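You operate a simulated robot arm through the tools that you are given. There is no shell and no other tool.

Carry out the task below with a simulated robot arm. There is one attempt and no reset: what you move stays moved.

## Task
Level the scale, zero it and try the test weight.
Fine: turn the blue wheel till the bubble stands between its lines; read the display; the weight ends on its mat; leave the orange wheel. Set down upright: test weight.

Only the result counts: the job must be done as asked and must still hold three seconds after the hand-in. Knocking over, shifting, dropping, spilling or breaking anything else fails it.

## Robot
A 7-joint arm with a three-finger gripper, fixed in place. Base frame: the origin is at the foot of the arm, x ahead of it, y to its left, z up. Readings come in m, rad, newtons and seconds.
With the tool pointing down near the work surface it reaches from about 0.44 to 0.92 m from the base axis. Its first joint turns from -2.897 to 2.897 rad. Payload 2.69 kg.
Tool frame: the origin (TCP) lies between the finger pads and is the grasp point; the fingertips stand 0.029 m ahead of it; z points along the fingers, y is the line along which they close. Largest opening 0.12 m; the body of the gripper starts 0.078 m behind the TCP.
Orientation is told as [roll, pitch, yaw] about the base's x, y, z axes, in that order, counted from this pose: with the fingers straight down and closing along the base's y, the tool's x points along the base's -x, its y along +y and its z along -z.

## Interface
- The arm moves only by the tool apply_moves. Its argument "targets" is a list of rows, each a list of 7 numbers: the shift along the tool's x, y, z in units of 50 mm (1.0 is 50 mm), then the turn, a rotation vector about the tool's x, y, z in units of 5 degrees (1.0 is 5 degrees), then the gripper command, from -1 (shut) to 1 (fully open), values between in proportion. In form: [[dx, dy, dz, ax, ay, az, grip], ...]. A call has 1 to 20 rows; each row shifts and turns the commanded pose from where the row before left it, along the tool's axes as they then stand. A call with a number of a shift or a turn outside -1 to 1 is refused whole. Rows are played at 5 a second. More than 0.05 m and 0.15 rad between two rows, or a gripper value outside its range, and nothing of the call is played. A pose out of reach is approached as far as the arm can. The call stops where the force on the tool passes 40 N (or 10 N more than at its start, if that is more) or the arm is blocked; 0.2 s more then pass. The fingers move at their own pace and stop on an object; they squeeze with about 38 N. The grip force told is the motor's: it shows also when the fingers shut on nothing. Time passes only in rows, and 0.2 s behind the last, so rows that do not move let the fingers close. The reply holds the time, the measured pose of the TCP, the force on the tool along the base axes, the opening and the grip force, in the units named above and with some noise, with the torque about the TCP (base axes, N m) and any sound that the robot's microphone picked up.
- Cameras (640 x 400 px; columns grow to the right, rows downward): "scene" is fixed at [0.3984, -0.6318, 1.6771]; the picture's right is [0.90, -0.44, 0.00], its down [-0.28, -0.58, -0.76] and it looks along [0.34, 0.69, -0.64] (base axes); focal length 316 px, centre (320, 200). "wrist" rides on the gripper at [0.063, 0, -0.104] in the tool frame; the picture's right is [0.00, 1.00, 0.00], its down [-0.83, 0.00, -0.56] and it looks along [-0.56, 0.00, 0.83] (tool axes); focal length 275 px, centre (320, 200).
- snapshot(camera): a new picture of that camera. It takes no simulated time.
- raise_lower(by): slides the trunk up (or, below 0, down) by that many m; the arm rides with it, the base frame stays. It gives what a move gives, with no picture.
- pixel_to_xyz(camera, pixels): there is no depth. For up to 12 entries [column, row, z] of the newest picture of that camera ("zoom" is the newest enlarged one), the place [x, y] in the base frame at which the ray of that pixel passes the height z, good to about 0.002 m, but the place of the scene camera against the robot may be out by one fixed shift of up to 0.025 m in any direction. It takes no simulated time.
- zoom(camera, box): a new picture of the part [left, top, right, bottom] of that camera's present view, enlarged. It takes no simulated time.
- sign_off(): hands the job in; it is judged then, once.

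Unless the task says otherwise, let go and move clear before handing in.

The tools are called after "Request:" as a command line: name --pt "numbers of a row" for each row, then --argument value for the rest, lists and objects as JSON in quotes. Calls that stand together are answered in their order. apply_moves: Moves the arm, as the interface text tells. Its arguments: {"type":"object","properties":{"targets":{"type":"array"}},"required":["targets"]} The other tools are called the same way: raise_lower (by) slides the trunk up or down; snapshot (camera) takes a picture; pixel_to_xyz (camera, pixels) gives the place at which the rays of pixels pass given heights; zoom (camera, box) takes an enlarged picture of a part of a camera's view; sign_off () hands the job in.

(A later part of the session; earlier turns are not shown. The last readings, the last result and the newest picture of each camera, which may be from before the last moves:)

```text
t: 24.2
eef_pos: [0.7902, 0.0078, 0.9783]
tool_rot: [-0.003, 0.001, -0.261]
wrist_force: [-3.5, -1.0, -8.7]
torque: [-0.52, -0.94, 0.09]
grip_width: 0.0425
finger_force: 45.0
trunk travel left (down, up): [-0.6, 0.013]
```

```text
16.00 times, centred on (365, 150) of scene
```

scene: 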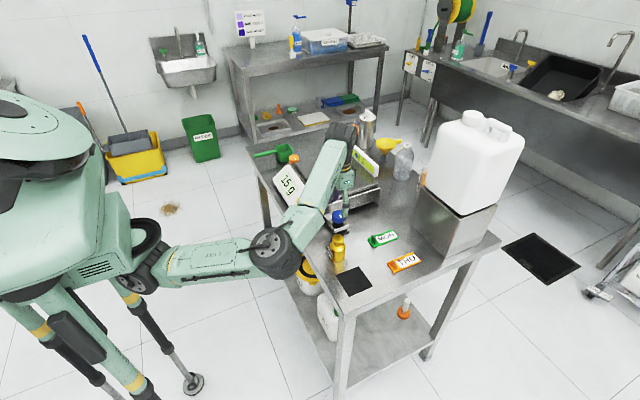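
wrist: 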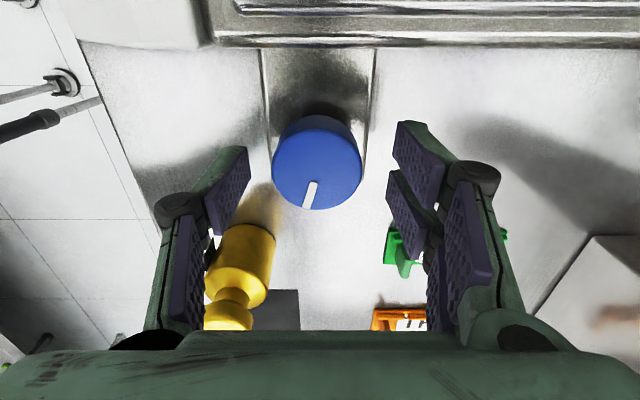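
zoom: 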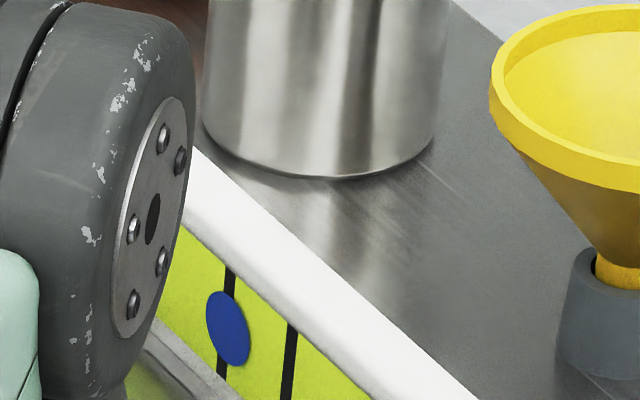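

The bubble is now at (228,329) and forces are moderate (−9 N in z). Another 15° turn follows.

Request:
apply_moves --pt "0 0 0 0 0 -1 -0.4" --pt "0 0 0 0 0 -1 -0.4" --pt "0 0 0 0 0 -1 -0.4" --pt "0 0 0 0 0 0 -0.4"

Request:
zoom --camera "scene" --box '[350, 140, 380, 160]'

```text
t: 25.2
eef_pos: [0.7895, 0.0074, 0.9785]
tool_rot: [0.001, 0.0, 0.001]
wrist_force: [3.6, 3.2, -0.4]
torque: [0.26, 1.07, 0.02]
grip_width: 0.0423
finger_force: 44.7
trunk travel left (down, up): [-0.6, 0.013]
```

```text
16.00 times, centred on (365, 150) of scene
```

zoom: 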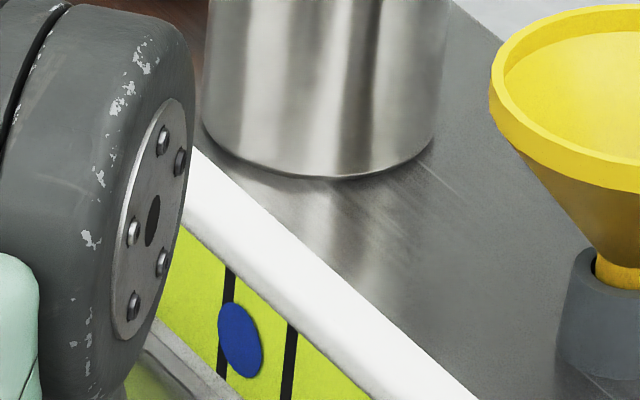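

The bubble is at (240,340), straddling close to the first line; about 20° more is needed. I'll turn another 15°.

Request:
apply_moves --pt "0 0 0 0 0 -1 -0.4" --pt "0 0 0 0 0 -1 -0.4" --pt "0 0 0 0 0 -1 -0.4" --pt "0 0 0 0 0 0 -0.4"

Request:
zoom --camera "scene" --box '[350, 145, 374, 161]'

```text
t: 26.2
eef_pos: [0.79, 0.0069, 0.9783]
tool_rot: [0.0, -0.003, 0.264]
wrist_force: [12.2, 10.2, 0.9]
torque: [0.74, -1.11, 0.01]
grip_width: 0.0422
finger_force: 44.8
trunk travel left (down, up): [-0.6, 0.013]
```

```text
16.00 times, centred on (362, 153) of scene
```

zoom: 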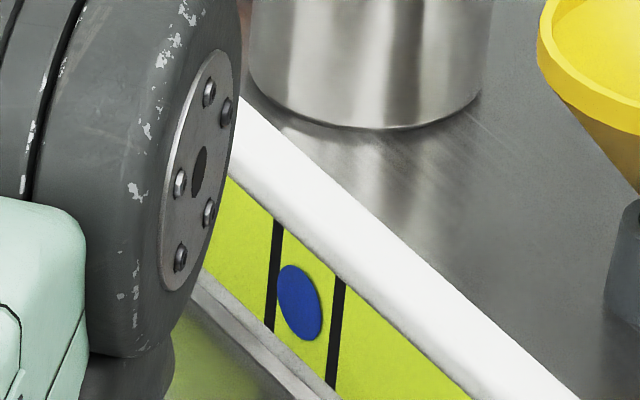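

The bubble now sits between the lines (centre (299,302) vs midpoint ≈(304,304)). I'll turn 6° more to centre it, then release and back off upward.

Request:
apply_moves --pt "0 0 0 0 0 -0.6 -0.4" --pt "0 0 0 0 0 -0.6 -0.4" --pt "0 0 0 0 0 0 -0.4"

Request:
zoom --camera "scene" --box '[350, 145, 374, 161]'

```text
t: 27.0
eef_pos: [0.7906, 0.0073, 0.9783]
tool_rot: [0.001, -0.001, 0.368]
wrist_force: [11.1, 11.2, 0.9]
torque: [0.45, -1.06, 0.01]
grip_width: 0.0422
finger_force: 45.1
trunk travel left (down, up): [-0.6, 0.013]
```

```text
16.00 times, centred on (362, 153) of scene
```

zoom: 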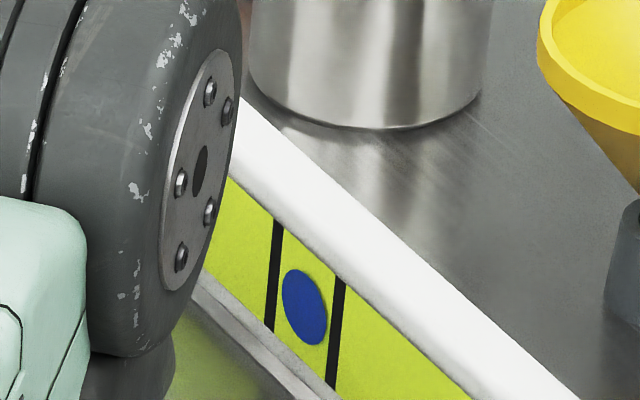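

The bubble is centred between the lines at (304,307). I'll open the fingers, rise clear of the wheel and rotate back to yaw 0.

Request:
apply_moves --pt "0 0 0 0 0 0 0.0" --pt "0 0 0 0 0 0 0.2" --pt "0 0 0 0 0 0 0.2" --pt "0 0 -0.4 0 0 0 0.2" --pt "0 0 -0.7 0 0 0 0.2" --pt "0 0 -0.9 0 0 1 0.2" --pt "0 0 0 0 0 1 0.2" --pt "0 0 0 0 0 1 0.2" --pt "0 0 0 0 0 1 0.2" --pt "0 0 0 0 0 0.2 0.2" --pt "0 0 0 0 0 0 0.2"

Request:
snapshot --camera "wrist"

Request:
snapshot --camera "scene"

Request:
zoom --camera "scene" --box '[350, 145, 374, 161]'

Request:
zoom --camera "scene" --box '[260, 140, 400, 260]'

```text
t: 29.4
eef_pos: [0.7886, 0.006, 1.0779]
tool_rot: [0.001, 0.001, -0.003]
wrist_force: [1.2, -0.6, 0.2]
torque: [0.01, -0.03, 0.01]
grip_width: 0.0723
finger_force: 0.0
trunk travel left (down, up): [-0.6, 0.013]
```

```text
taken
```

wrist: 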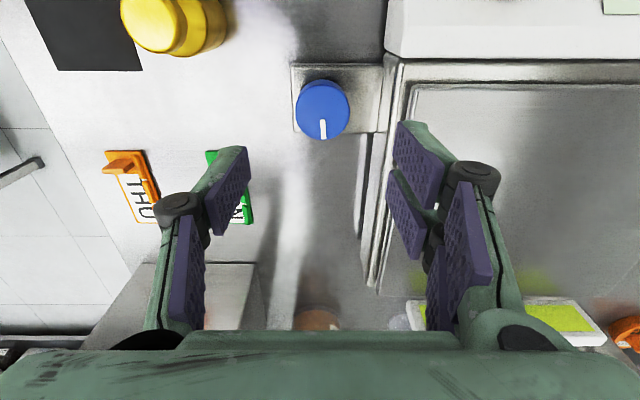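

```text
taken
```

scene: 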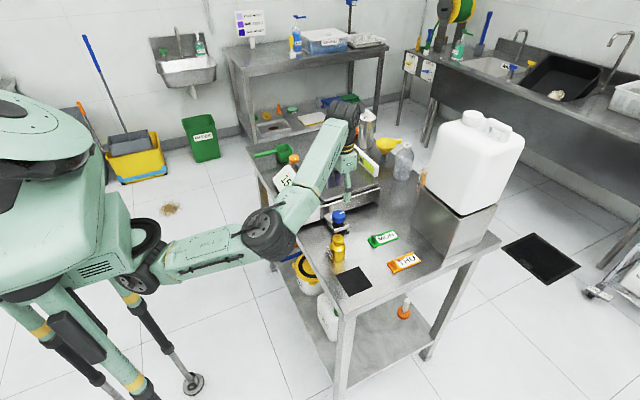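

```text
16.00 times, centred on (362, 153) of scene
```

zoom: 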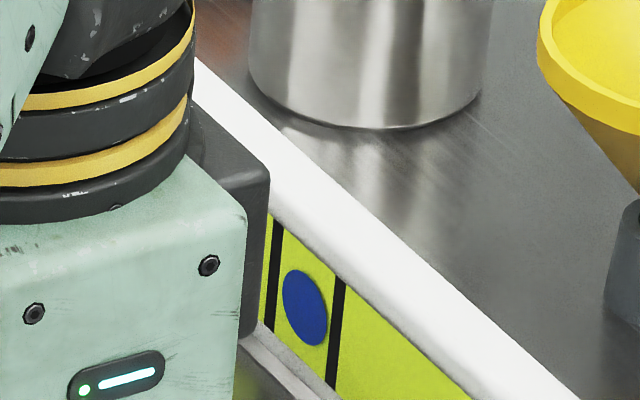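

```text
3.33 times, centred on (330, 200) of scene
```

zoom: 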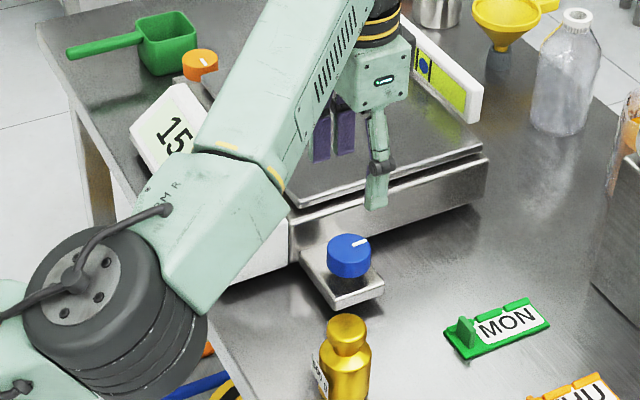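

The bubble still stands between the lines after release ((304,307)). Next I'll move over toward the TARE button with fingers closed and look at its slope up close.

Request:
apply_moves --pt "0.65 0.59 0 0 0 0 0.0" --pt "0.65 0.59 0 0 0 0 -0.5" --pt "0.65 0.59 0 0 0 0 -1" --pt "0.65 0.59 0 0 0 0 -1" --pt "0 0 0 0 0 0 -1" --pt "0 0 0 0 0 0 -1"

Request:
snapshot --camera "wrist"

Request:
zoom --camera "scene" --box '[260, 140, 400, 260]'

```text
t: 30.8
eef_pos: [0.6589, 0.1249, 1.0777]
tool_rot: [0.0, 0.002, 0.0]
wrist_force: [0.3, 0.2, -0.2]
torque: [-0.01, 0.03, 0.02]
grip_width: 0.0001
finger_force: 21.8
trunk travel left (down, up): [-0.6, 0.013]
```

```text
taken
```

wrist: 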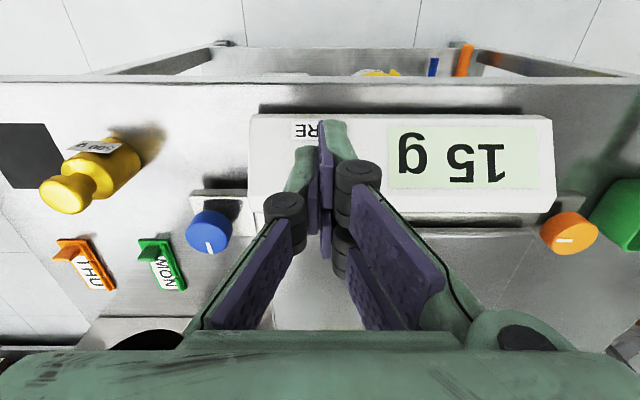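

```text
3.33 times, centred on (330, 200) of scene
```

zoom: 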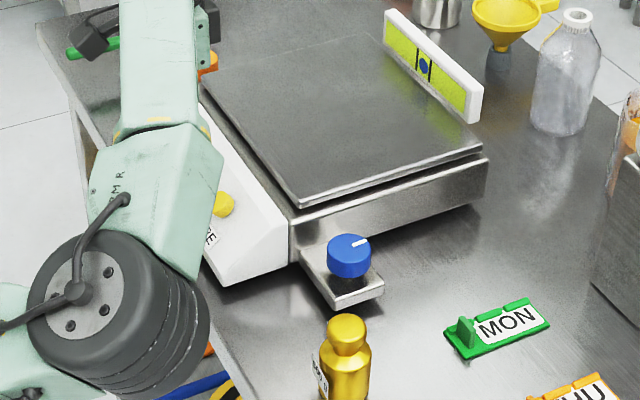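

The closed fingers hide the button from the wrist camera; the scene zoom shows it at (222,203). I'll zoom on the housing to work out the slope of the face.

Request:
zoom --camera "wrist" --box '[390, 80, 590, 240]'

Request:
zoom --camera "wrist" --box '[240, 90, 400, 240]'

Request:
zoom --camera "scene" --box '[310, 190, 360, 230]'

Request:
zoom --camera "scene" --box '[280, 180, 340, 230]'

```text
2.50 times, centred on (490, 160) of wrist
```

zoom: 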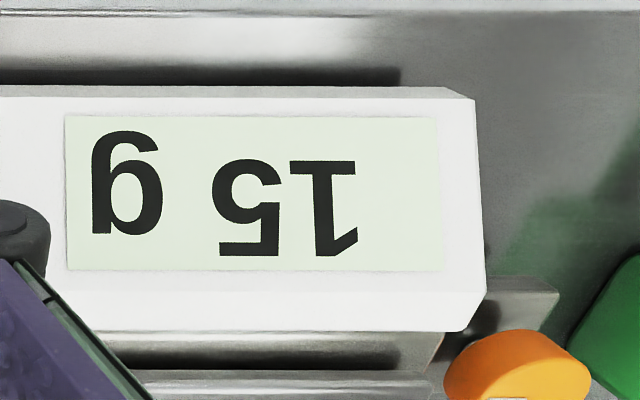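

```text
2.67 times, centred on (320, 165) of wrist
```

zoom: 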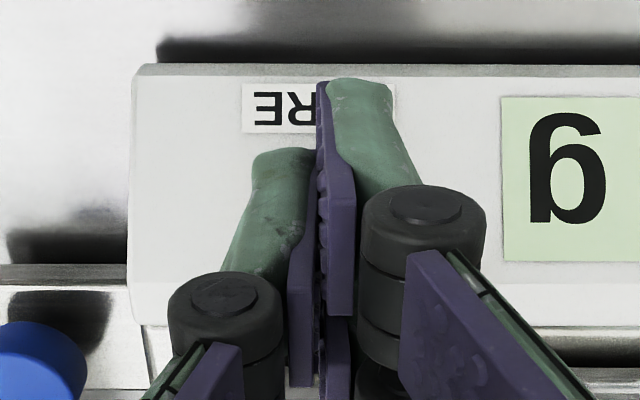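

```text
10.00 times, centred on (335, 210) of scene
```

zoom: 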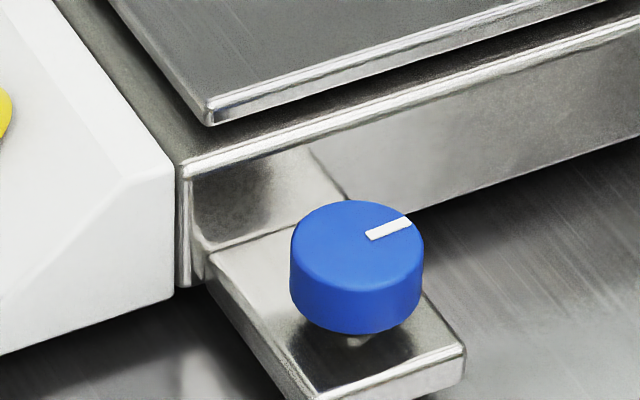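

```text
8.00 times, centred on (310, 205) of scene
```

zoom: 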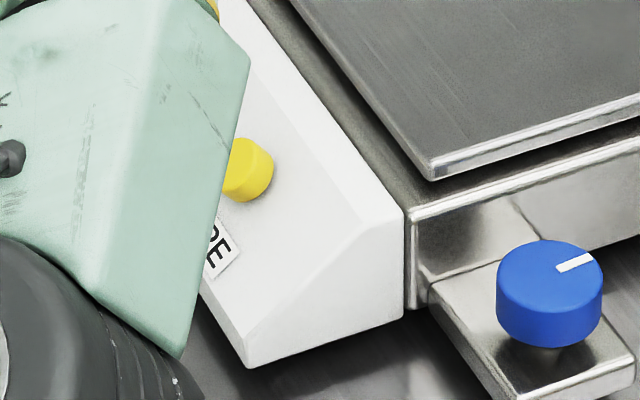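

I'll locate the housing's end-profile corners (scene zoom (250,367), (402,312), (402,210), (360,235)) at candidate heights to get the face's slope.

Request:
pixel_to_xyz --camera "zoom" --pixels '[[250, 367, 0.907], [250, 367, 0.915], [402, 312, 0.907], [402, 312, 0.92], [402, 210, 0.95], [402, 210, 0.97], [402, 210, 0.99], [360, 235, 0.97], [360, 235, 0.99], [240, 343, 0.92], [253, 168, 0.96], [253, 168, 0.97]]'

Request:
pixel_to_xyz --camera "wrist" --pixels '[[480, 129, 0.92], [480, 129, 0.93], [480, 135, 0.93], [480, 193, 0.97], [480, 193, 0.98], [480, 212, 0.97], [480, 212, 0.98]]'

```text
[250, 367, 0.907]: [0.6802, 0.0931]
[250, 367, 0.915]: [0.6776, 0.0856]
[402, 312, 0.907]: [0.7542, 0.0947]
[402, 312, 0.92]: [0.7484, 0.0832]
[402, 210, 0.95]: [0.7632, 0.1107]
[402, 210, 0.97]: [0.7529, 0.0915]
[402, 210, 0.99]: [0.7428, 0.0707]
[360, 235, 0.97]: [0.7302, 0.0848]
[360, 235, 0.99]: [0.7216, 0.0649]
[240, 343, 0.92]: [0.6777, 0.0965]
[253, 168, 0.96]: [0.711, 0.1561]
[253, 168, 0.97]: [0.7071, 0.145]
```

```text
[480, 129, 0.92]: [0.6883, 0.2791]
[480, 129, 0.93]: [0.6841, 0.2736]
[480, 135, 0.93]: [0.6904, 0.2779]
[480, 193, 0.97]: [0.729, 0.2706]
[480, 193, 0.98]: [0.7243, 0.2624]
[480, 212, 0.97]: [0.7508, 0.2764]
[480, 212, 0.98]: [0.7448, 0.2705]
```

The face runs from about (0.679, 0.921) to (0.734, 0.970), i.e. tilted ≈42°, and the button top is about (0.704, 0.1255, 0.960). I'll tilt the closed gripper 41.7° so it can press square to the face, staying clear for now.

Request:
apply_moves --pt "0 0 0 0 -1 0 -1" --pt "0 0 0 0 -1 0 -1" --pt "0 0 0 0 -1 0 -1" --pt "0 0 0 0 -1 0 -1" --pt "0 0 0 0 -1 0 -1" --pt "0 0 0 0 -1 0 -1" --pt "0 0 0 0 -1 0 -1" --pt "0 0 0 0 -1 0 -1" --pt "0 0 0 0 -0.34 0 -1" --pt "0 0 0 0 0 0 -1"

Request:
snapshot --camera "wrist"

Request:
snapshot --camera "scene"

```text
t: 33.0
eef_pos: [0.6604, 0.1243, 1.0763]
tool_rot: [0.0, -0.728, 0.002]
wrist_force: [0.5, 0.3, -0.8]
torque: [0.0, 0.01, -0.01]
grip_width: 0.0
finger_force: 28.9
trunk travel left (down, up): [-0.6, 0.013]
```

```text
taken
```

wrist: 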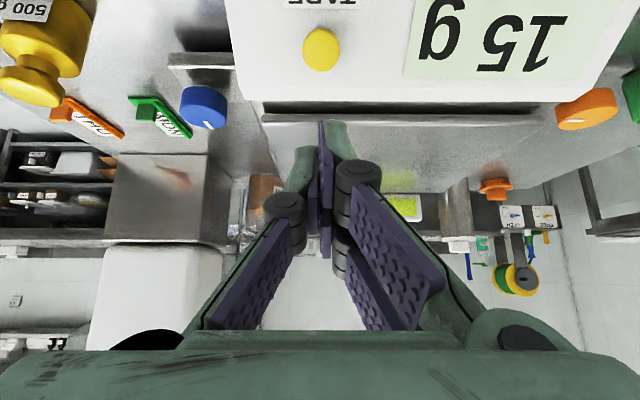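

```text
taken
```

scene: 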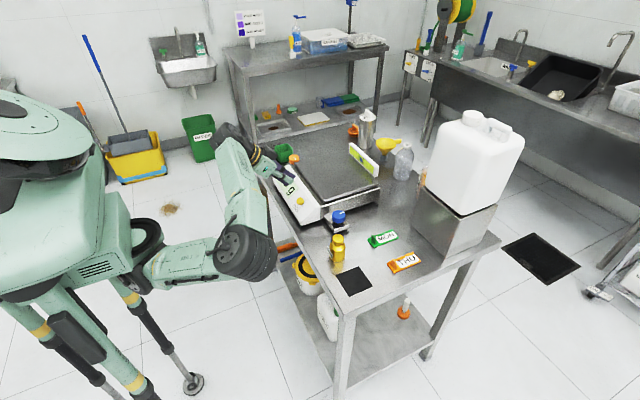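

The button is at (321,50), laterally aligned with the gripper. I'll move along the tool frame (+x 44 mm, +z 70 mm) to stop about 15 mm short of the button.

Request:
apply_moves --pt "0.45 0 0.4 0 0 0 -1" --pt "0.44 0 0.4 0 0 0 -1" --pt "0 0 0.4 0 0 0 -1" --pt "0 0 0.2 0 0 0 -1" --pt "0 0 0 0 0 0 -1"

Request:
snapshot --camera "wrist"

Request:
zoom --camera "scene" --box '[240, 140, 360, 240]'

```text
t: 34.2
eef_pos: [0.6718, 0.1259, 0.9961]
tool_rot: [0.001, -0.728, -0.001]
wrist_force: [-0.1, -0.4, -0.5]
torque: [0.0, 0.0, 0.03]
grip_width: 0.0
finger_force: 28.2
trunk travel left (down, up): [-0.6, 0.013]
```

```text
taken
```

wrist: 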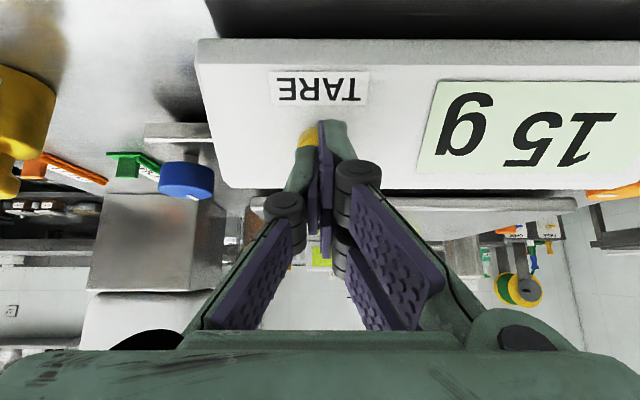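

```text
4.00 times, centred on (300, 190) of scene
```

zoom: 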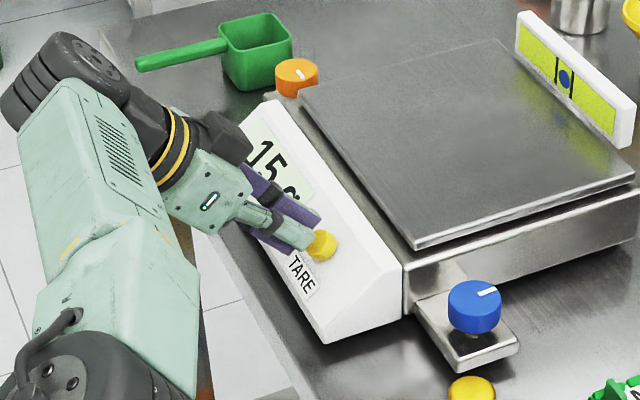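

The tip is just in front of the button in the scene zoom ((310,240) vs (322,245)). I'll zoom the wrist view to check alignment before pressing.

Request:
zoom --camera "wrist" --box '[260, 60, 400, 200]'

Request:
zoom --camera "scene" --box '[295, 180, 335, 210]'

```text
2.86 times, centred on (330, 130) of wrist
```

zoom: 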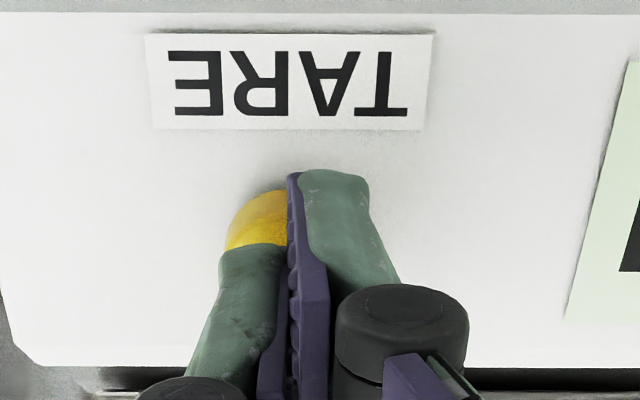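

```text
13.33 times, centred on (315, 195) of scene
```

zoom: 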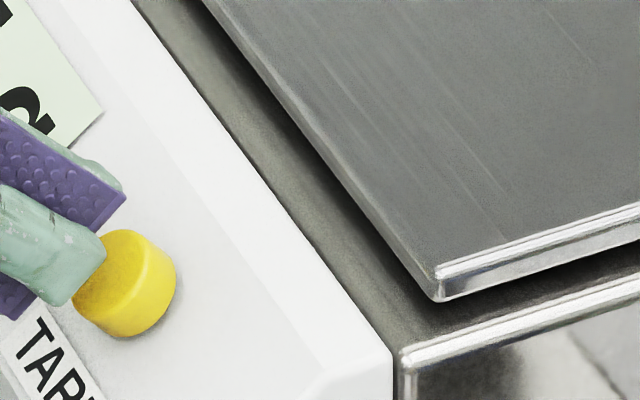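

The button centre projects to about (321,149), directly ahead of the closed tips. I'll advance 8 mm in small steps and read the force.

Request:
apply_moves --pt "0 0 0.04 0 0 0 -1" --pt "0 0 0.04 0 0 0 -1" --pt "0 0 0.04 0 0 0 -1" --pt "0 0 0.04 0 0 0 -1" --pt "0 0 0 0 0 0 -1"

Request:
zoom --camera "scene" --box '[295, 180, 335, 210]'

```text
t: 35.4
eef_pos: [0.678, 0.1255, 0.9904]
tool_rot: [0.0, -0.727, -0.001]
wrist_force: [-0.1, 0.5, -1.0]
torque: [0.02, 0.01, -0.03]
grip_width: 0.0001
finger_force: 28.7
trunk travel left (down, up): [-0.6, 0.013]
```

```text
13.33 times, centred on (315, 195) of scene
```

zoom: 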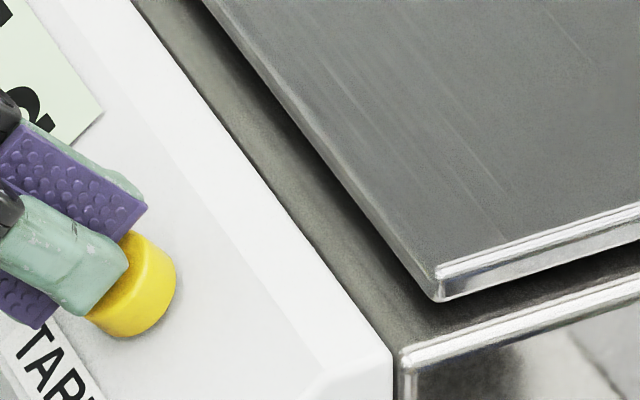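

No contact yet (force ≈1 N). I'll advance further in 1.5 mm steps.

Request:
apply_moves --pt "0 0 0.03 0 0 0 -1" --pt "0 0 0.03 0 0 0 -1" --pt "0 0 0.03 0 0 0 -1" --pt "0 0 0 0 0 0 -1"

Request:
zoom --camera "scene" --box '[280, 170, 330, 210]'

```text
t: 36.4
eef_pos: [0.6817, 0.1249, 0.9882]
tool_rot: [0.0, -0.727, 0.0]
wrist_force: [-1.7, 0.7, 1.2]
torque: [0.0, 0.02, 0.06]
grip_width: 0.0001
finger_force: 28.9
trunk travel left (down, up): [-0.6, 0.013]
```

```text
10.00 times, centred on (305, 190) of scene
```

zoom: 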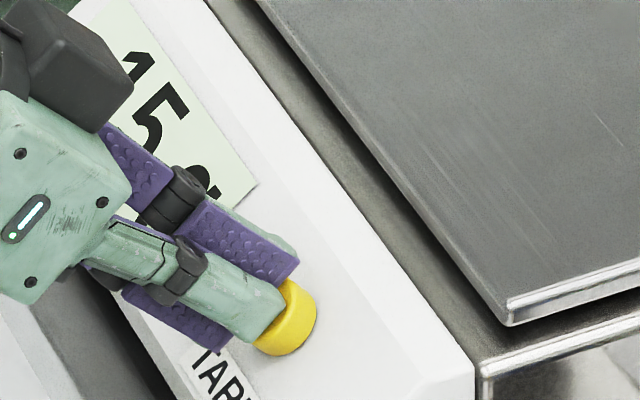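

A slight push-back (−1.7, 1.2 N) suggests first contact with the button. I'll press 3 mm further in 1 mm steps and watch the display.

Request:
apply_moves --pt "0 0 0.02 0 0 0 -1" --pt "0 0 0.02 0 0 0 -1" --pt "0 0 0.02 0 0 0 -1" --pt "0 0 0 0 0 0 -1"

Request:
zoom --camera "scene" --box '[280, 170, 330, 210]'

Request:
snapshot --camera "wrist"

```text
t: 37.4
eef_pos: [0.6838, 0.1237, 0.9846]
tool_rot: [0.0, -0.727, 0.0]
wrist_force: [-2.7, -0.8, 3.3]
torque: [-0.02, 0.05, 0.03]
grip_width: 0.0062
finger_force: 28.4
trunk travel left (down, up): [-0.6, 0.013]
heard: click
```

```text
10.00 times, centred on (305, 190) of scene
```

zoom: 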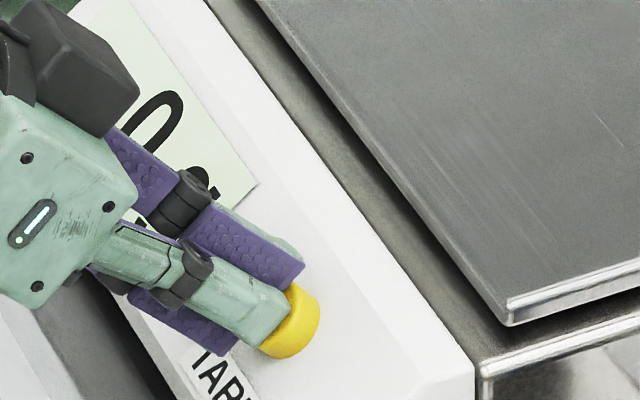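

```text
taken
```

wrist: 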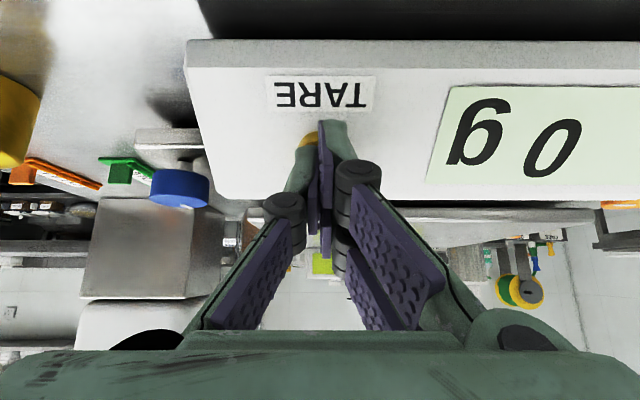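

A click was heard and the display now reads "0 g". I'll retract along the tool axis and turn the gripper back to vertical.

Request:
apply_moves --pt "0 0 -0.3 0 0 0 -1" --pt "0 0 -0.8 0 0 0 -1" --pt "0 0 -0.8 0 0 0 -1" --pt "0 0 0 0 1 0 -1" --pt "0 0 0 0 1 0 -1" --pt "0 0 0 0 1 0 -1" --pt "0 0 0 0 1 0 -1" --pt "0 0 0 0 1 0 -1" --pt "0 0 0 0 1 0 -1" --pt "0 0 0 0 1 0 -1" --pt "0 0 0 0 1 0 -1" --pt "0 0 0 0 0.34 0 -1" --pt "0 0 -0.6 0 0 0 -1" --pt "0 0 0 0 0 0 -1"

Request:
snapshot --camera "wrist"

Request:
zoom --camera "scene" --box '[260, 140, 400, 260]'

Request:
zoom --camera "scene" --box '[350, 145, 374, 161]'

```text
t: 40.4
eef_pos: [0.6212, 0.1239, 1.0849]
tool_rot: [0.0, 0.001, 0.001]
wrist_force: [-0.4, 0.2, 0.2]
torque: [0.03, 0.0, -0.07]
grip_width: 0.0
finger_force: 28.7
trunk travel left (down, up): [-0.6, 0.013]
```

```text
taken
```

wrist: 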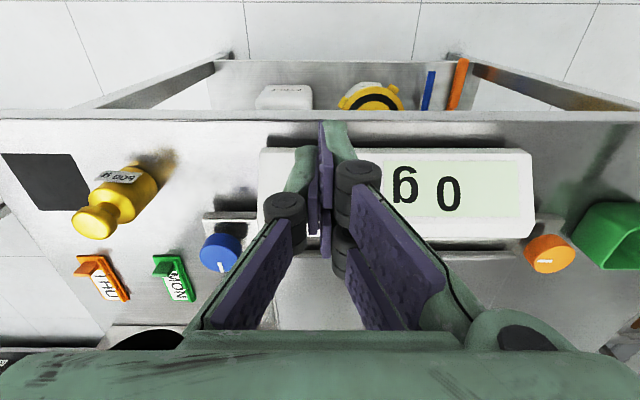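

```text
3.33 times, centred on (330, 200) of scene
```

zoom: 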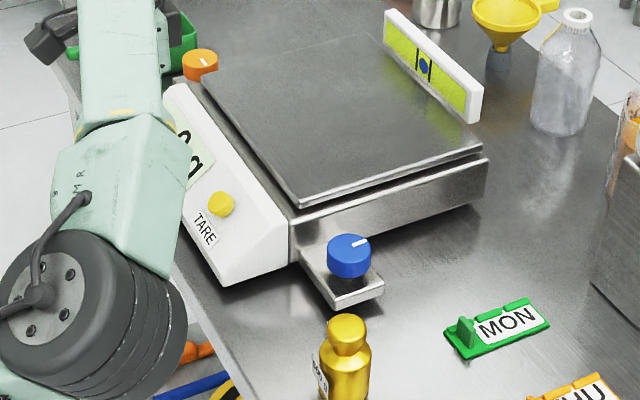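

```text
16.00 times, centred on (362, 153) of scene
```

zoom: 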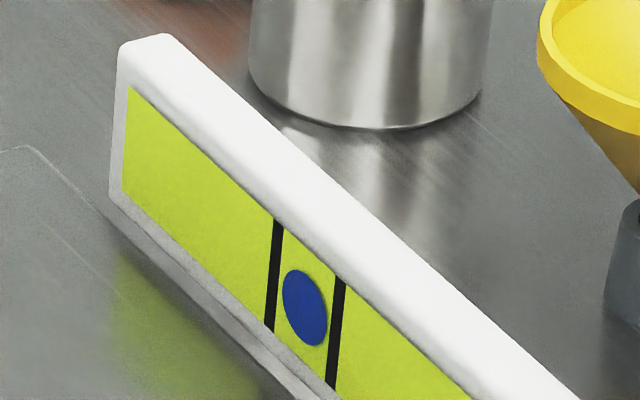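

Display reads "0 g" and the bubble remains centred. Now I'll move over to the brass weight at about (0.73, −0.097) with the gripper opening and take a closer look.

Request:
apply_moves --pt "-0.276 -0.88 0 0 0 0 -0.5" --pt "-0.276 -0.88 0 0 0 0 0" --pt "-0.276 -0.88 0 0 0 0 0.33" --pt "-0.276 -0.88 0 0 0 0 0.33" --pt "-0.276 -0.88 0 0 0 0 0.33" --pt "0 0 0 0 0 0 0.33"

Request:
snapshot --camera "wrist"

Request:
zoom --camera "wrist" --box '[220, 60, 420, 200]'

Request:
zoom --camera "scene" --box '[300, 200, 400, 300]'

```text
t: 41.8
eef_pos: [0.6884, -0.0984, 1.086]
tool_rot: [0.001, 0.0, 0.002]
wrist_force: [0.2, 0.0, 0.1]
torque: [0.01, 0.01, -0.03]
grip_width: 0.0801
finger_force: 0.0
trunk travel left (down, up): [-0.6, 0.013]
```

```text
taken
```

wrist: 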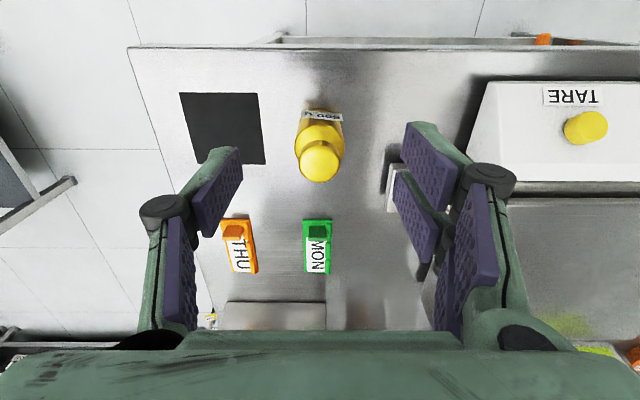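

```text
2.86 times, centred on (320, 130) of wrist
```

zoom: 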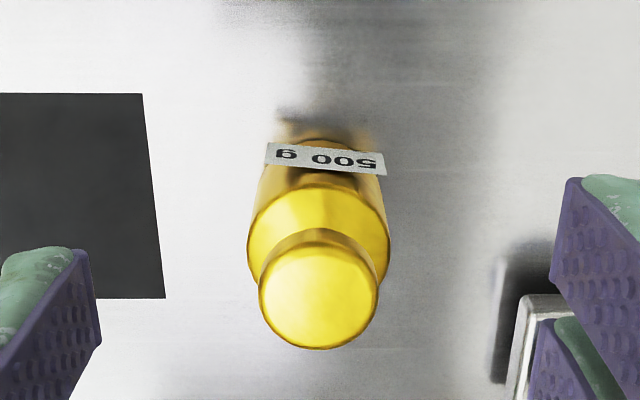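

```text
4.00 times, centred on (350, 250) of scene
```

zoom: 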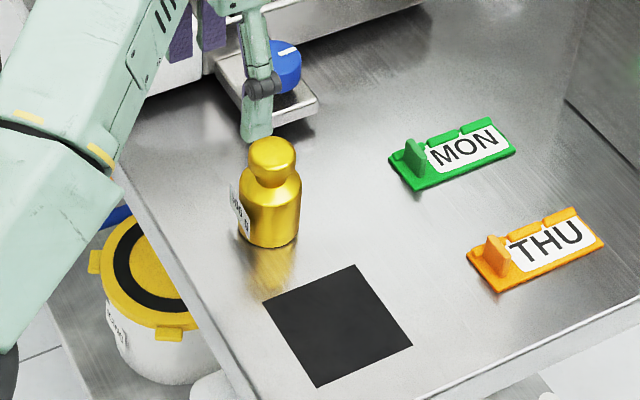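

The weight's knob centres at (319.7,163.6), giving about (0.728, −0.0995), body ≈47 mm wide. I'll move over it, drop to just above its knob and check alignment.

Request:
apply_moves --pt "-0.4 -0.02 0 0 0 0 0.33" --pt "-0.39 0 0.4 0 0 0 0.33" --pt "0 0 0.6 0 0 0 0.33" --pt "0 0 0 0 0 0 0.33"

Request:
snapshot --camera "wrist"

Request:
zoom --camera "wrist" --box '[220, 60, 420, 200]'

Request:
zoom --camera "scene" --box '[300, 180, 400, 280]'

```text
t: 42.8
eef_pos: [0.7293, -0.0977, 1.0323]
tool_rot: [-0.001, 0.0, -0.001]
wrist_force: [0.6, -0.5, 1.1]
torque: [-0.04, 0.02, -0.03]
grip_width: 0.0797
finger_force: 0.2
trunk travel left (down, up): [-0.6, 0.013]
```

```text
taken
```

wrist: 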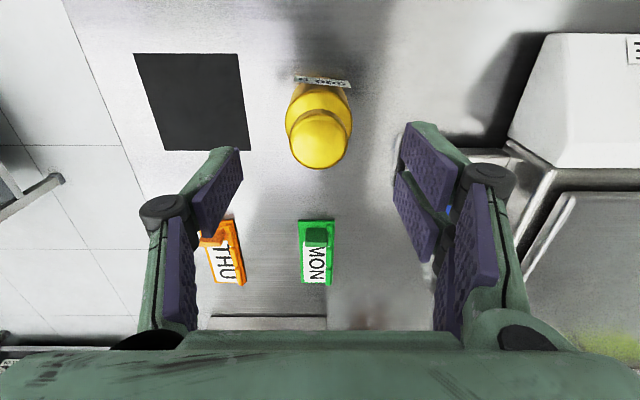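

```text
2.86 times, centred on (320, 130) of wrist
```

zoom: 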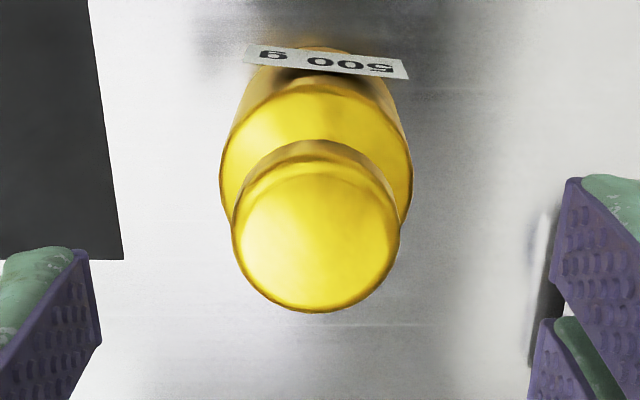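

```text
4.00 times, centred on (350, 230) of scene
```

zoom: 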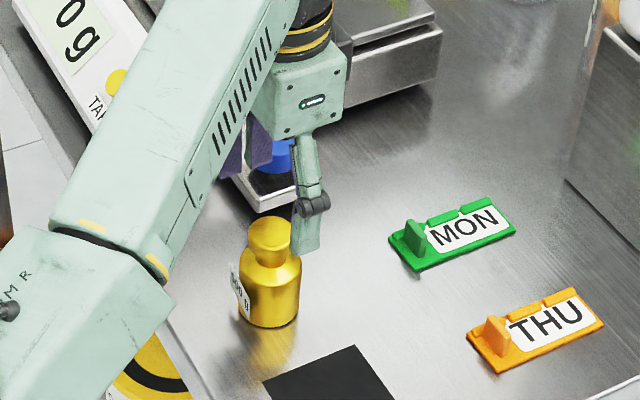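

The weight's centre is at zoom column 316, about 1.5 mm to −y of the gripper's centre. I'll correct that and descend to TCP z≈0.946, then close on the body.

Request:
apply_moves --pt "0 -0.03 0 0 0 0 0.33" --pt "0 0 0.6 0 0 0 0.33" --pt "0 0 0.6 0 0 0 0.33" --pt "0 0 0.52 0 0 0 0.33" --pt "0 0 0 0 0 0 0.33"

Request:
snapshot --camera "wrist"

Request:
zoom --camera "scene" --box '[300, 180, 400, 280]'

```text
t: 44.0
eef_pos: [0.7303, -0.0971, 0.9458]
tool_rot: [0.001, 0.0, 0.0]
wrist_force: [0.1, 0.0, 0.1]
torque: [0.01, -0.01, 0.02]
grip_width: 0.0799
finger_force: 0.2
trunk travel left (down, up): [-0.6, 0.013]
```

```text
taken
```

wrist: 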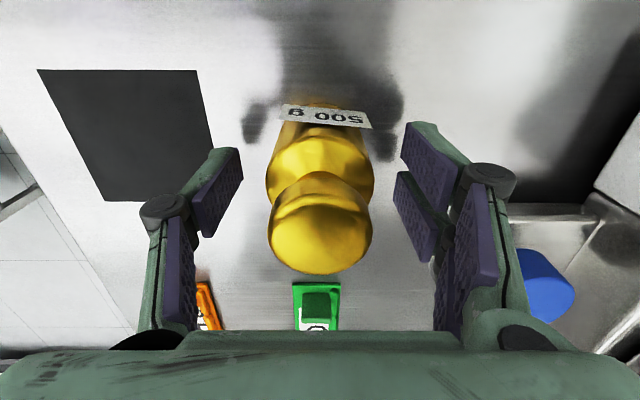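

```text
4.00 times, centred on (350, 230) of scene
```

zoom: 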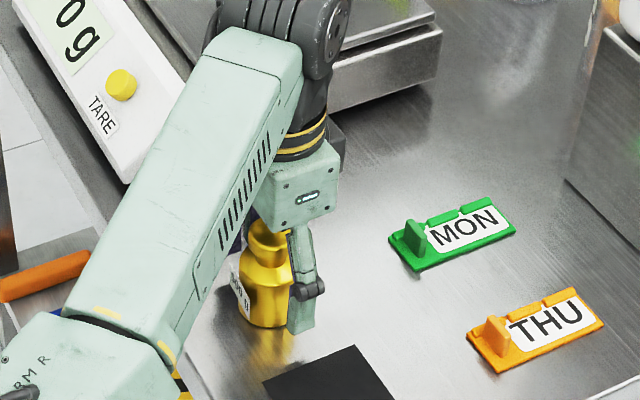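

The body is centred between the fingers (cols 266–374). I'll close on it now.

Request:
apply_moves --pt "0 -0.01 0 0 0 0 0.1" --pt "0 0 0 0 0 0 -0.2" --pt "0 0 0 0 0 0 -0.5" --pt "0 0 0 0 0 0 -0.5" --pt "0 0 0 0 0 0 -0.5" --pt "0 0 0 0 0 0 -0.5"

Request:
snapshot --camera "wrist"

```text
t: 45.4
eef_pos: [0.7288, -0.0989, 0.9479]
tool_rot: [-0.001, 0.0, -0.002]
wrist_force: [-1.2, 0.1, 1.3]
torque: [0.01, -0.02, 0.02]
grip_width: 0.0459
finger_force: 38.1
trunk travel left (down, up): [-0.6, 0.013]
```

```text
taken
```

wrist: 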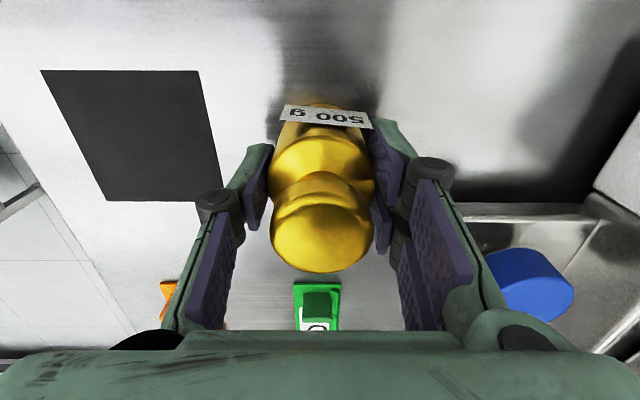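

The weight is gripped (0.0459 m, 38 N). I'll lift it straight up about 83 mm and check that it comes along.

Request:
apply_moves --pt "0 0 -0.2 0 0 0 -0.5" --pt "0 0 -0.5 0 0 0 -0.5" --pt "0 0 -0.6 0 0 0 -0.5" --pt "0 0 -0.36 0 0 0 -0.5" --pt "0 0 0 0 0 0 -0.5"

Request:
snapshot --camera "wrist"

Request:
snapshot --camera "scene"

```text
t: 46.6
eef_pos: [0.7293, -0.0984, 1.0303]
tool_rot: [-0.002, 0.0, 0.0]
wrist_force: [0.7, -0.5, 0.1]
torque: [0.0, -0.01, -0.04]
grip_width: 0.0301
finger_force: 0.1
trunk travel left (down, up): [-0.6, 0.013]
```

```text
taken
```

wrist: 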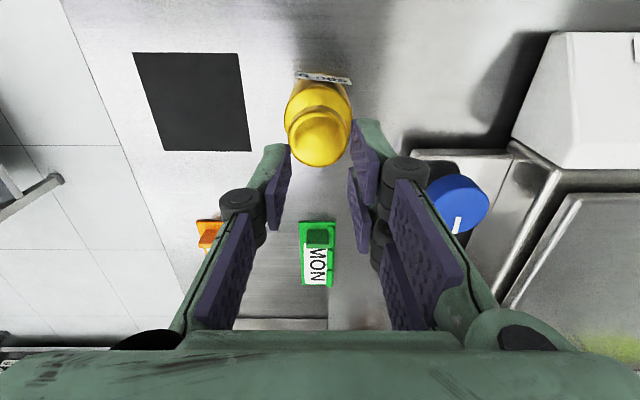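

```text
taken
```

scene: 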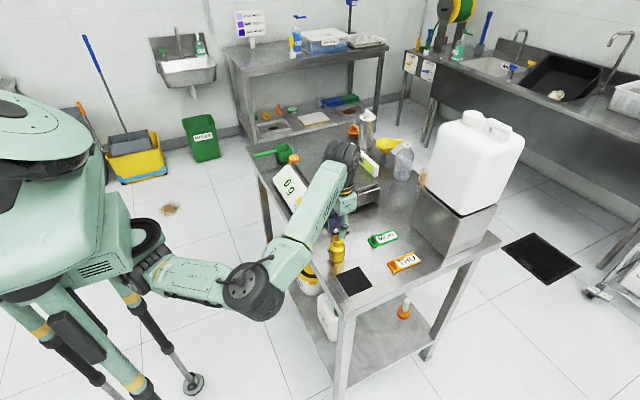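

The weight slipped out of the grip (width 0.030, no force); it still stands in place at (320,125). I'll look closely at it before regrasping.

Request:
zoom --camera "wrist" --box '[250, 50, 390, 190]'

Request:
zoom --camera "scene" --box '[315, 220, 365, 270]'

```text
2.86 times, centred on (320, 120) of wrist
```

zoom: 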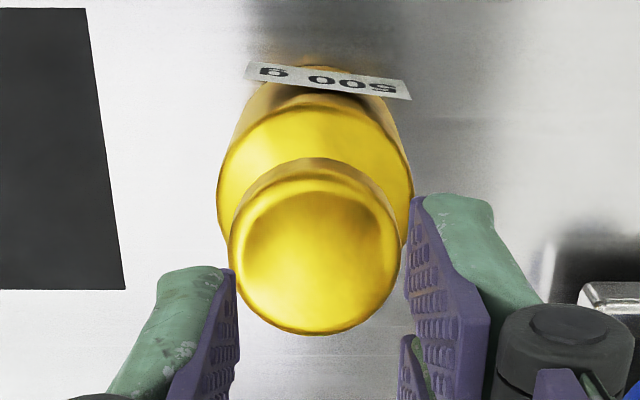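

```text
8.00 times, centred on (340, 245) of scene
```

zoom: 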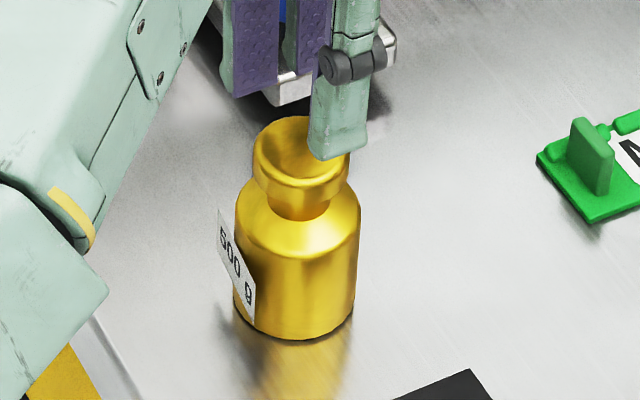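

The weight stands upright, cylinder body below a knob, and is ~2 mm off to −y/−x of the gripper. I'll open, recentre and descend again, slightly lower for more pad on the body.

Request:
apply_moves --pt "0.03 -0.038 0 0 0 0 0.2" --pt "0 0 0 0 0 0 0.33" --pt "0 0 0 0 0 0 0.33" --pt "0 0 0.6 0 0 0 0.33" --pt "0 0 0.6 0 0 0 0.33" --pt "0 0 0.55 0 0 0 0.33" --pt "0 0 0 0 0 0 0.33"

Request:
snapshot --camera "wrist"

```text
t: 48.2
eef_pos: [0.7275, -0.1007, 0.9428]
tool_rot: [0.0, -0.001, -0.001]
wrist_force: [0.0, 0.0, 0.8]
torque: [-0.01, 0.02, -0.02]
grip_width: 0.0799
finger_force: 0.1
trunk travel left (down, up): [-0.6, 0.013]
```

```text
taken
```

wrist: 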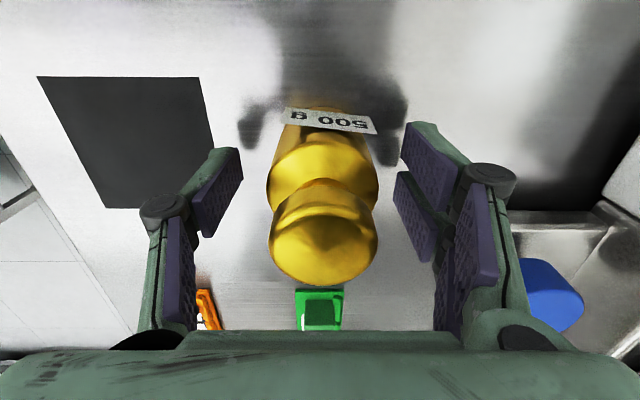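

The weight is centred (cols 266–379). I'll close with the full command, let the grip build, then lift only a few millimetres slowly to test the hold.

Request:
apply_moves --pt "0 0 0 0 0 0 0" --pt "0 0 0 0 0 0 -0.5" --pt "0 0 0 0 0 0 -1" --pt "0 0 0 0 0 0 -1" --pt "0 0 0 0 0 0 -1" --pt "0 0 0 0 0 0 -1" --pt "0 0 0 0 0 0 -1"

Request:
apply_moves --pt "0 0 -0.03 0 0 0 -1" --pt "0 0 -0.03 0 0 0 -1" --pt "0 0 -0.03 0 0 0 -1" --pt "0 0 -0.03 0 0 0 -1" --pt "0 0 0 0 0 0 -1"

Request:
snapshot --camera "wrist"

Request:
zoom --camera "scene" --box '[315, 220, 365, 270]'

```text
t: 49.8
eef_pos: [0.727, -0.0995, 0.9432]
tool_rot: [0.0, -0.001, 0.001]
wrist_force: [1.2, 0.9, 0.4]
torque: [0.04, 0.0, -0.03]
grip_width: 0.0463
finger_force: 38.2
trunk travel left (down, up): [-0.6, 0.013]
```

```text
t: 51.0
eef_pos: [0.727, -0.1005, 0.951]
tool_rot: [0.001, 0.003, 0.0]
wrist_force: [-0.2, 0.8, -5.6]
torque: [-0.01, -0.02, 0.02]
grip_width: 0.0458
finger_force: 38.0
trunk travel left (down, up): [-0.6, 0.013]
```

```text
taken
```

wrist: 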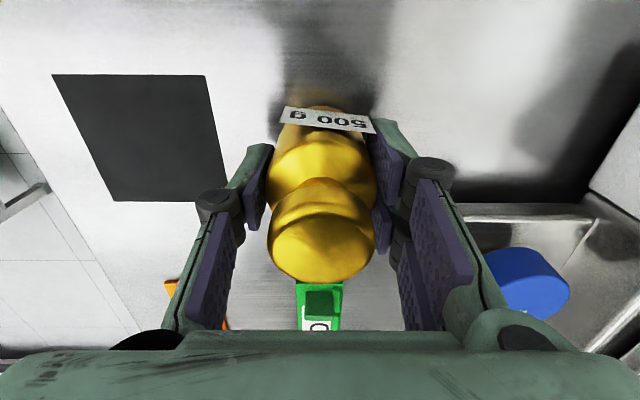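

```text
8.00 times, centred on (340, 245) of scene
```

zoom: 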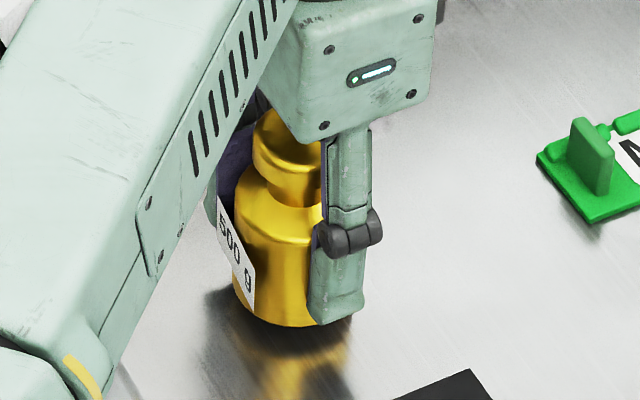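

Fz = −5.6 N and the weight's base has risen (zoom row 327 vs 340), so it is held. I'll continue lifting slowly and check for slipping.

Request:
apply_moves --pt "0 0 -0.04 0 0 0 -1" --pt "0 0 -0.06 0 0 0 -1" --pt "0 0 -0.08 0 0 0 -1" --pt "0 0 -0.08 0 0 0 -1" --pt "0 0 -0.08 0 0 0 -1" --pt "0 0 -0.06 0 0 0 -1" --pt "0 0 -0.04 0 0 0 -1" --pt "0 0 0 0 0 0 -1"

Request:
zoom --camera "scene" --box '[315, 210, 365, 260]'

Request:
snapshot --camera "wrist"

```text
t: 52.8
eef_pos: [0.7272, -0.0985, 0.9746]
tool_rot: [-0.001, 0.0, -0.001]
wrist_force: [0.1, 0.7, -6.0]
torque: [-0.02, -0.01, 0.01]
grip_width: 0.0458
finger_force: 37.8
trunk travel left (down, up): [-0.6, 0.013]
```

```text
8.00 times, centred on (340, 235) of scene
```

zoom: 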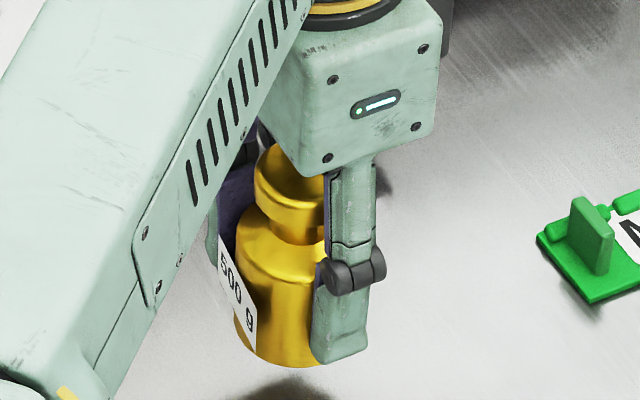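

```text
taken
```

wrist: 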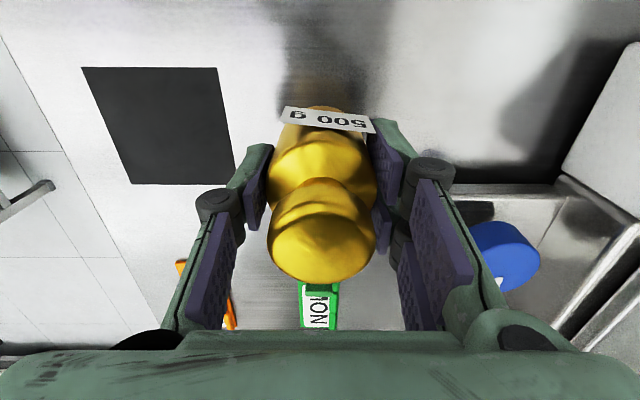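

The weight stays fixed in the grip at this gentle pace (same pixel rows, Fz −6 N). I'll keep lifting slowly to z≈1.03.

Request:
apply_moves --pt "0 0 -0.04 0 0 0 -1" --pt "0 0 -0.08 0 0 0 -1" --pt "0 0 -0.1 0 0 0 -1" --pt "0 0 -0.1 0 0 0 -1" --pt "0 0 -0.1 0 0 0 -1" --pt "0 0 -0.1 0 0 0 -1" --pt "0 0 -0.1 0 0 0 -1" --pt "0 0 -0.1 0 0 0 -1" --pt "0 0 -0.1 0 0 0 -1" --pt "0 0 -0.1 0 0 0 -1" --pt "0 0 -0.1 0 0 0 -1" --pt "0 0 -0.06 0 0 0 -1" --pt "0 0 -0.03 0 0 0 -1" --pt "0 0 0 0 0 0 -1"

Request:
snapshot --camera "wrist"

```text
t: 55.8
eef_pos: [0.7272, -0.0988, 1.0293]
tool_rot: [-0.001, 0.0, 0.002]
wrist_force: [0.0, 0.0, -3.9]
torque: [0.01, -0.01, -0.01]
grip_width: 0.0458
finger_force: 37.9
trunk travel left (down, up): [-0.6, 0.013]
```

```text
taken
```

wrist: 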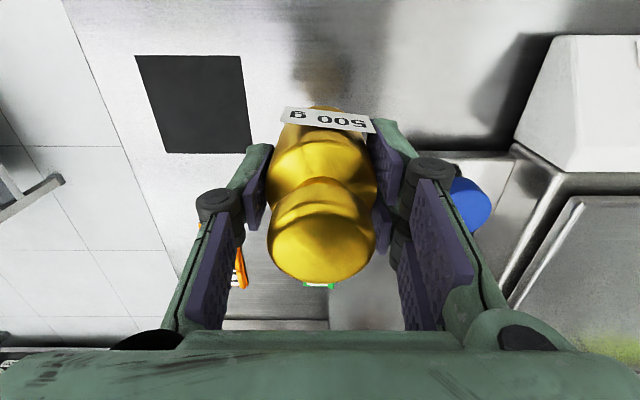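

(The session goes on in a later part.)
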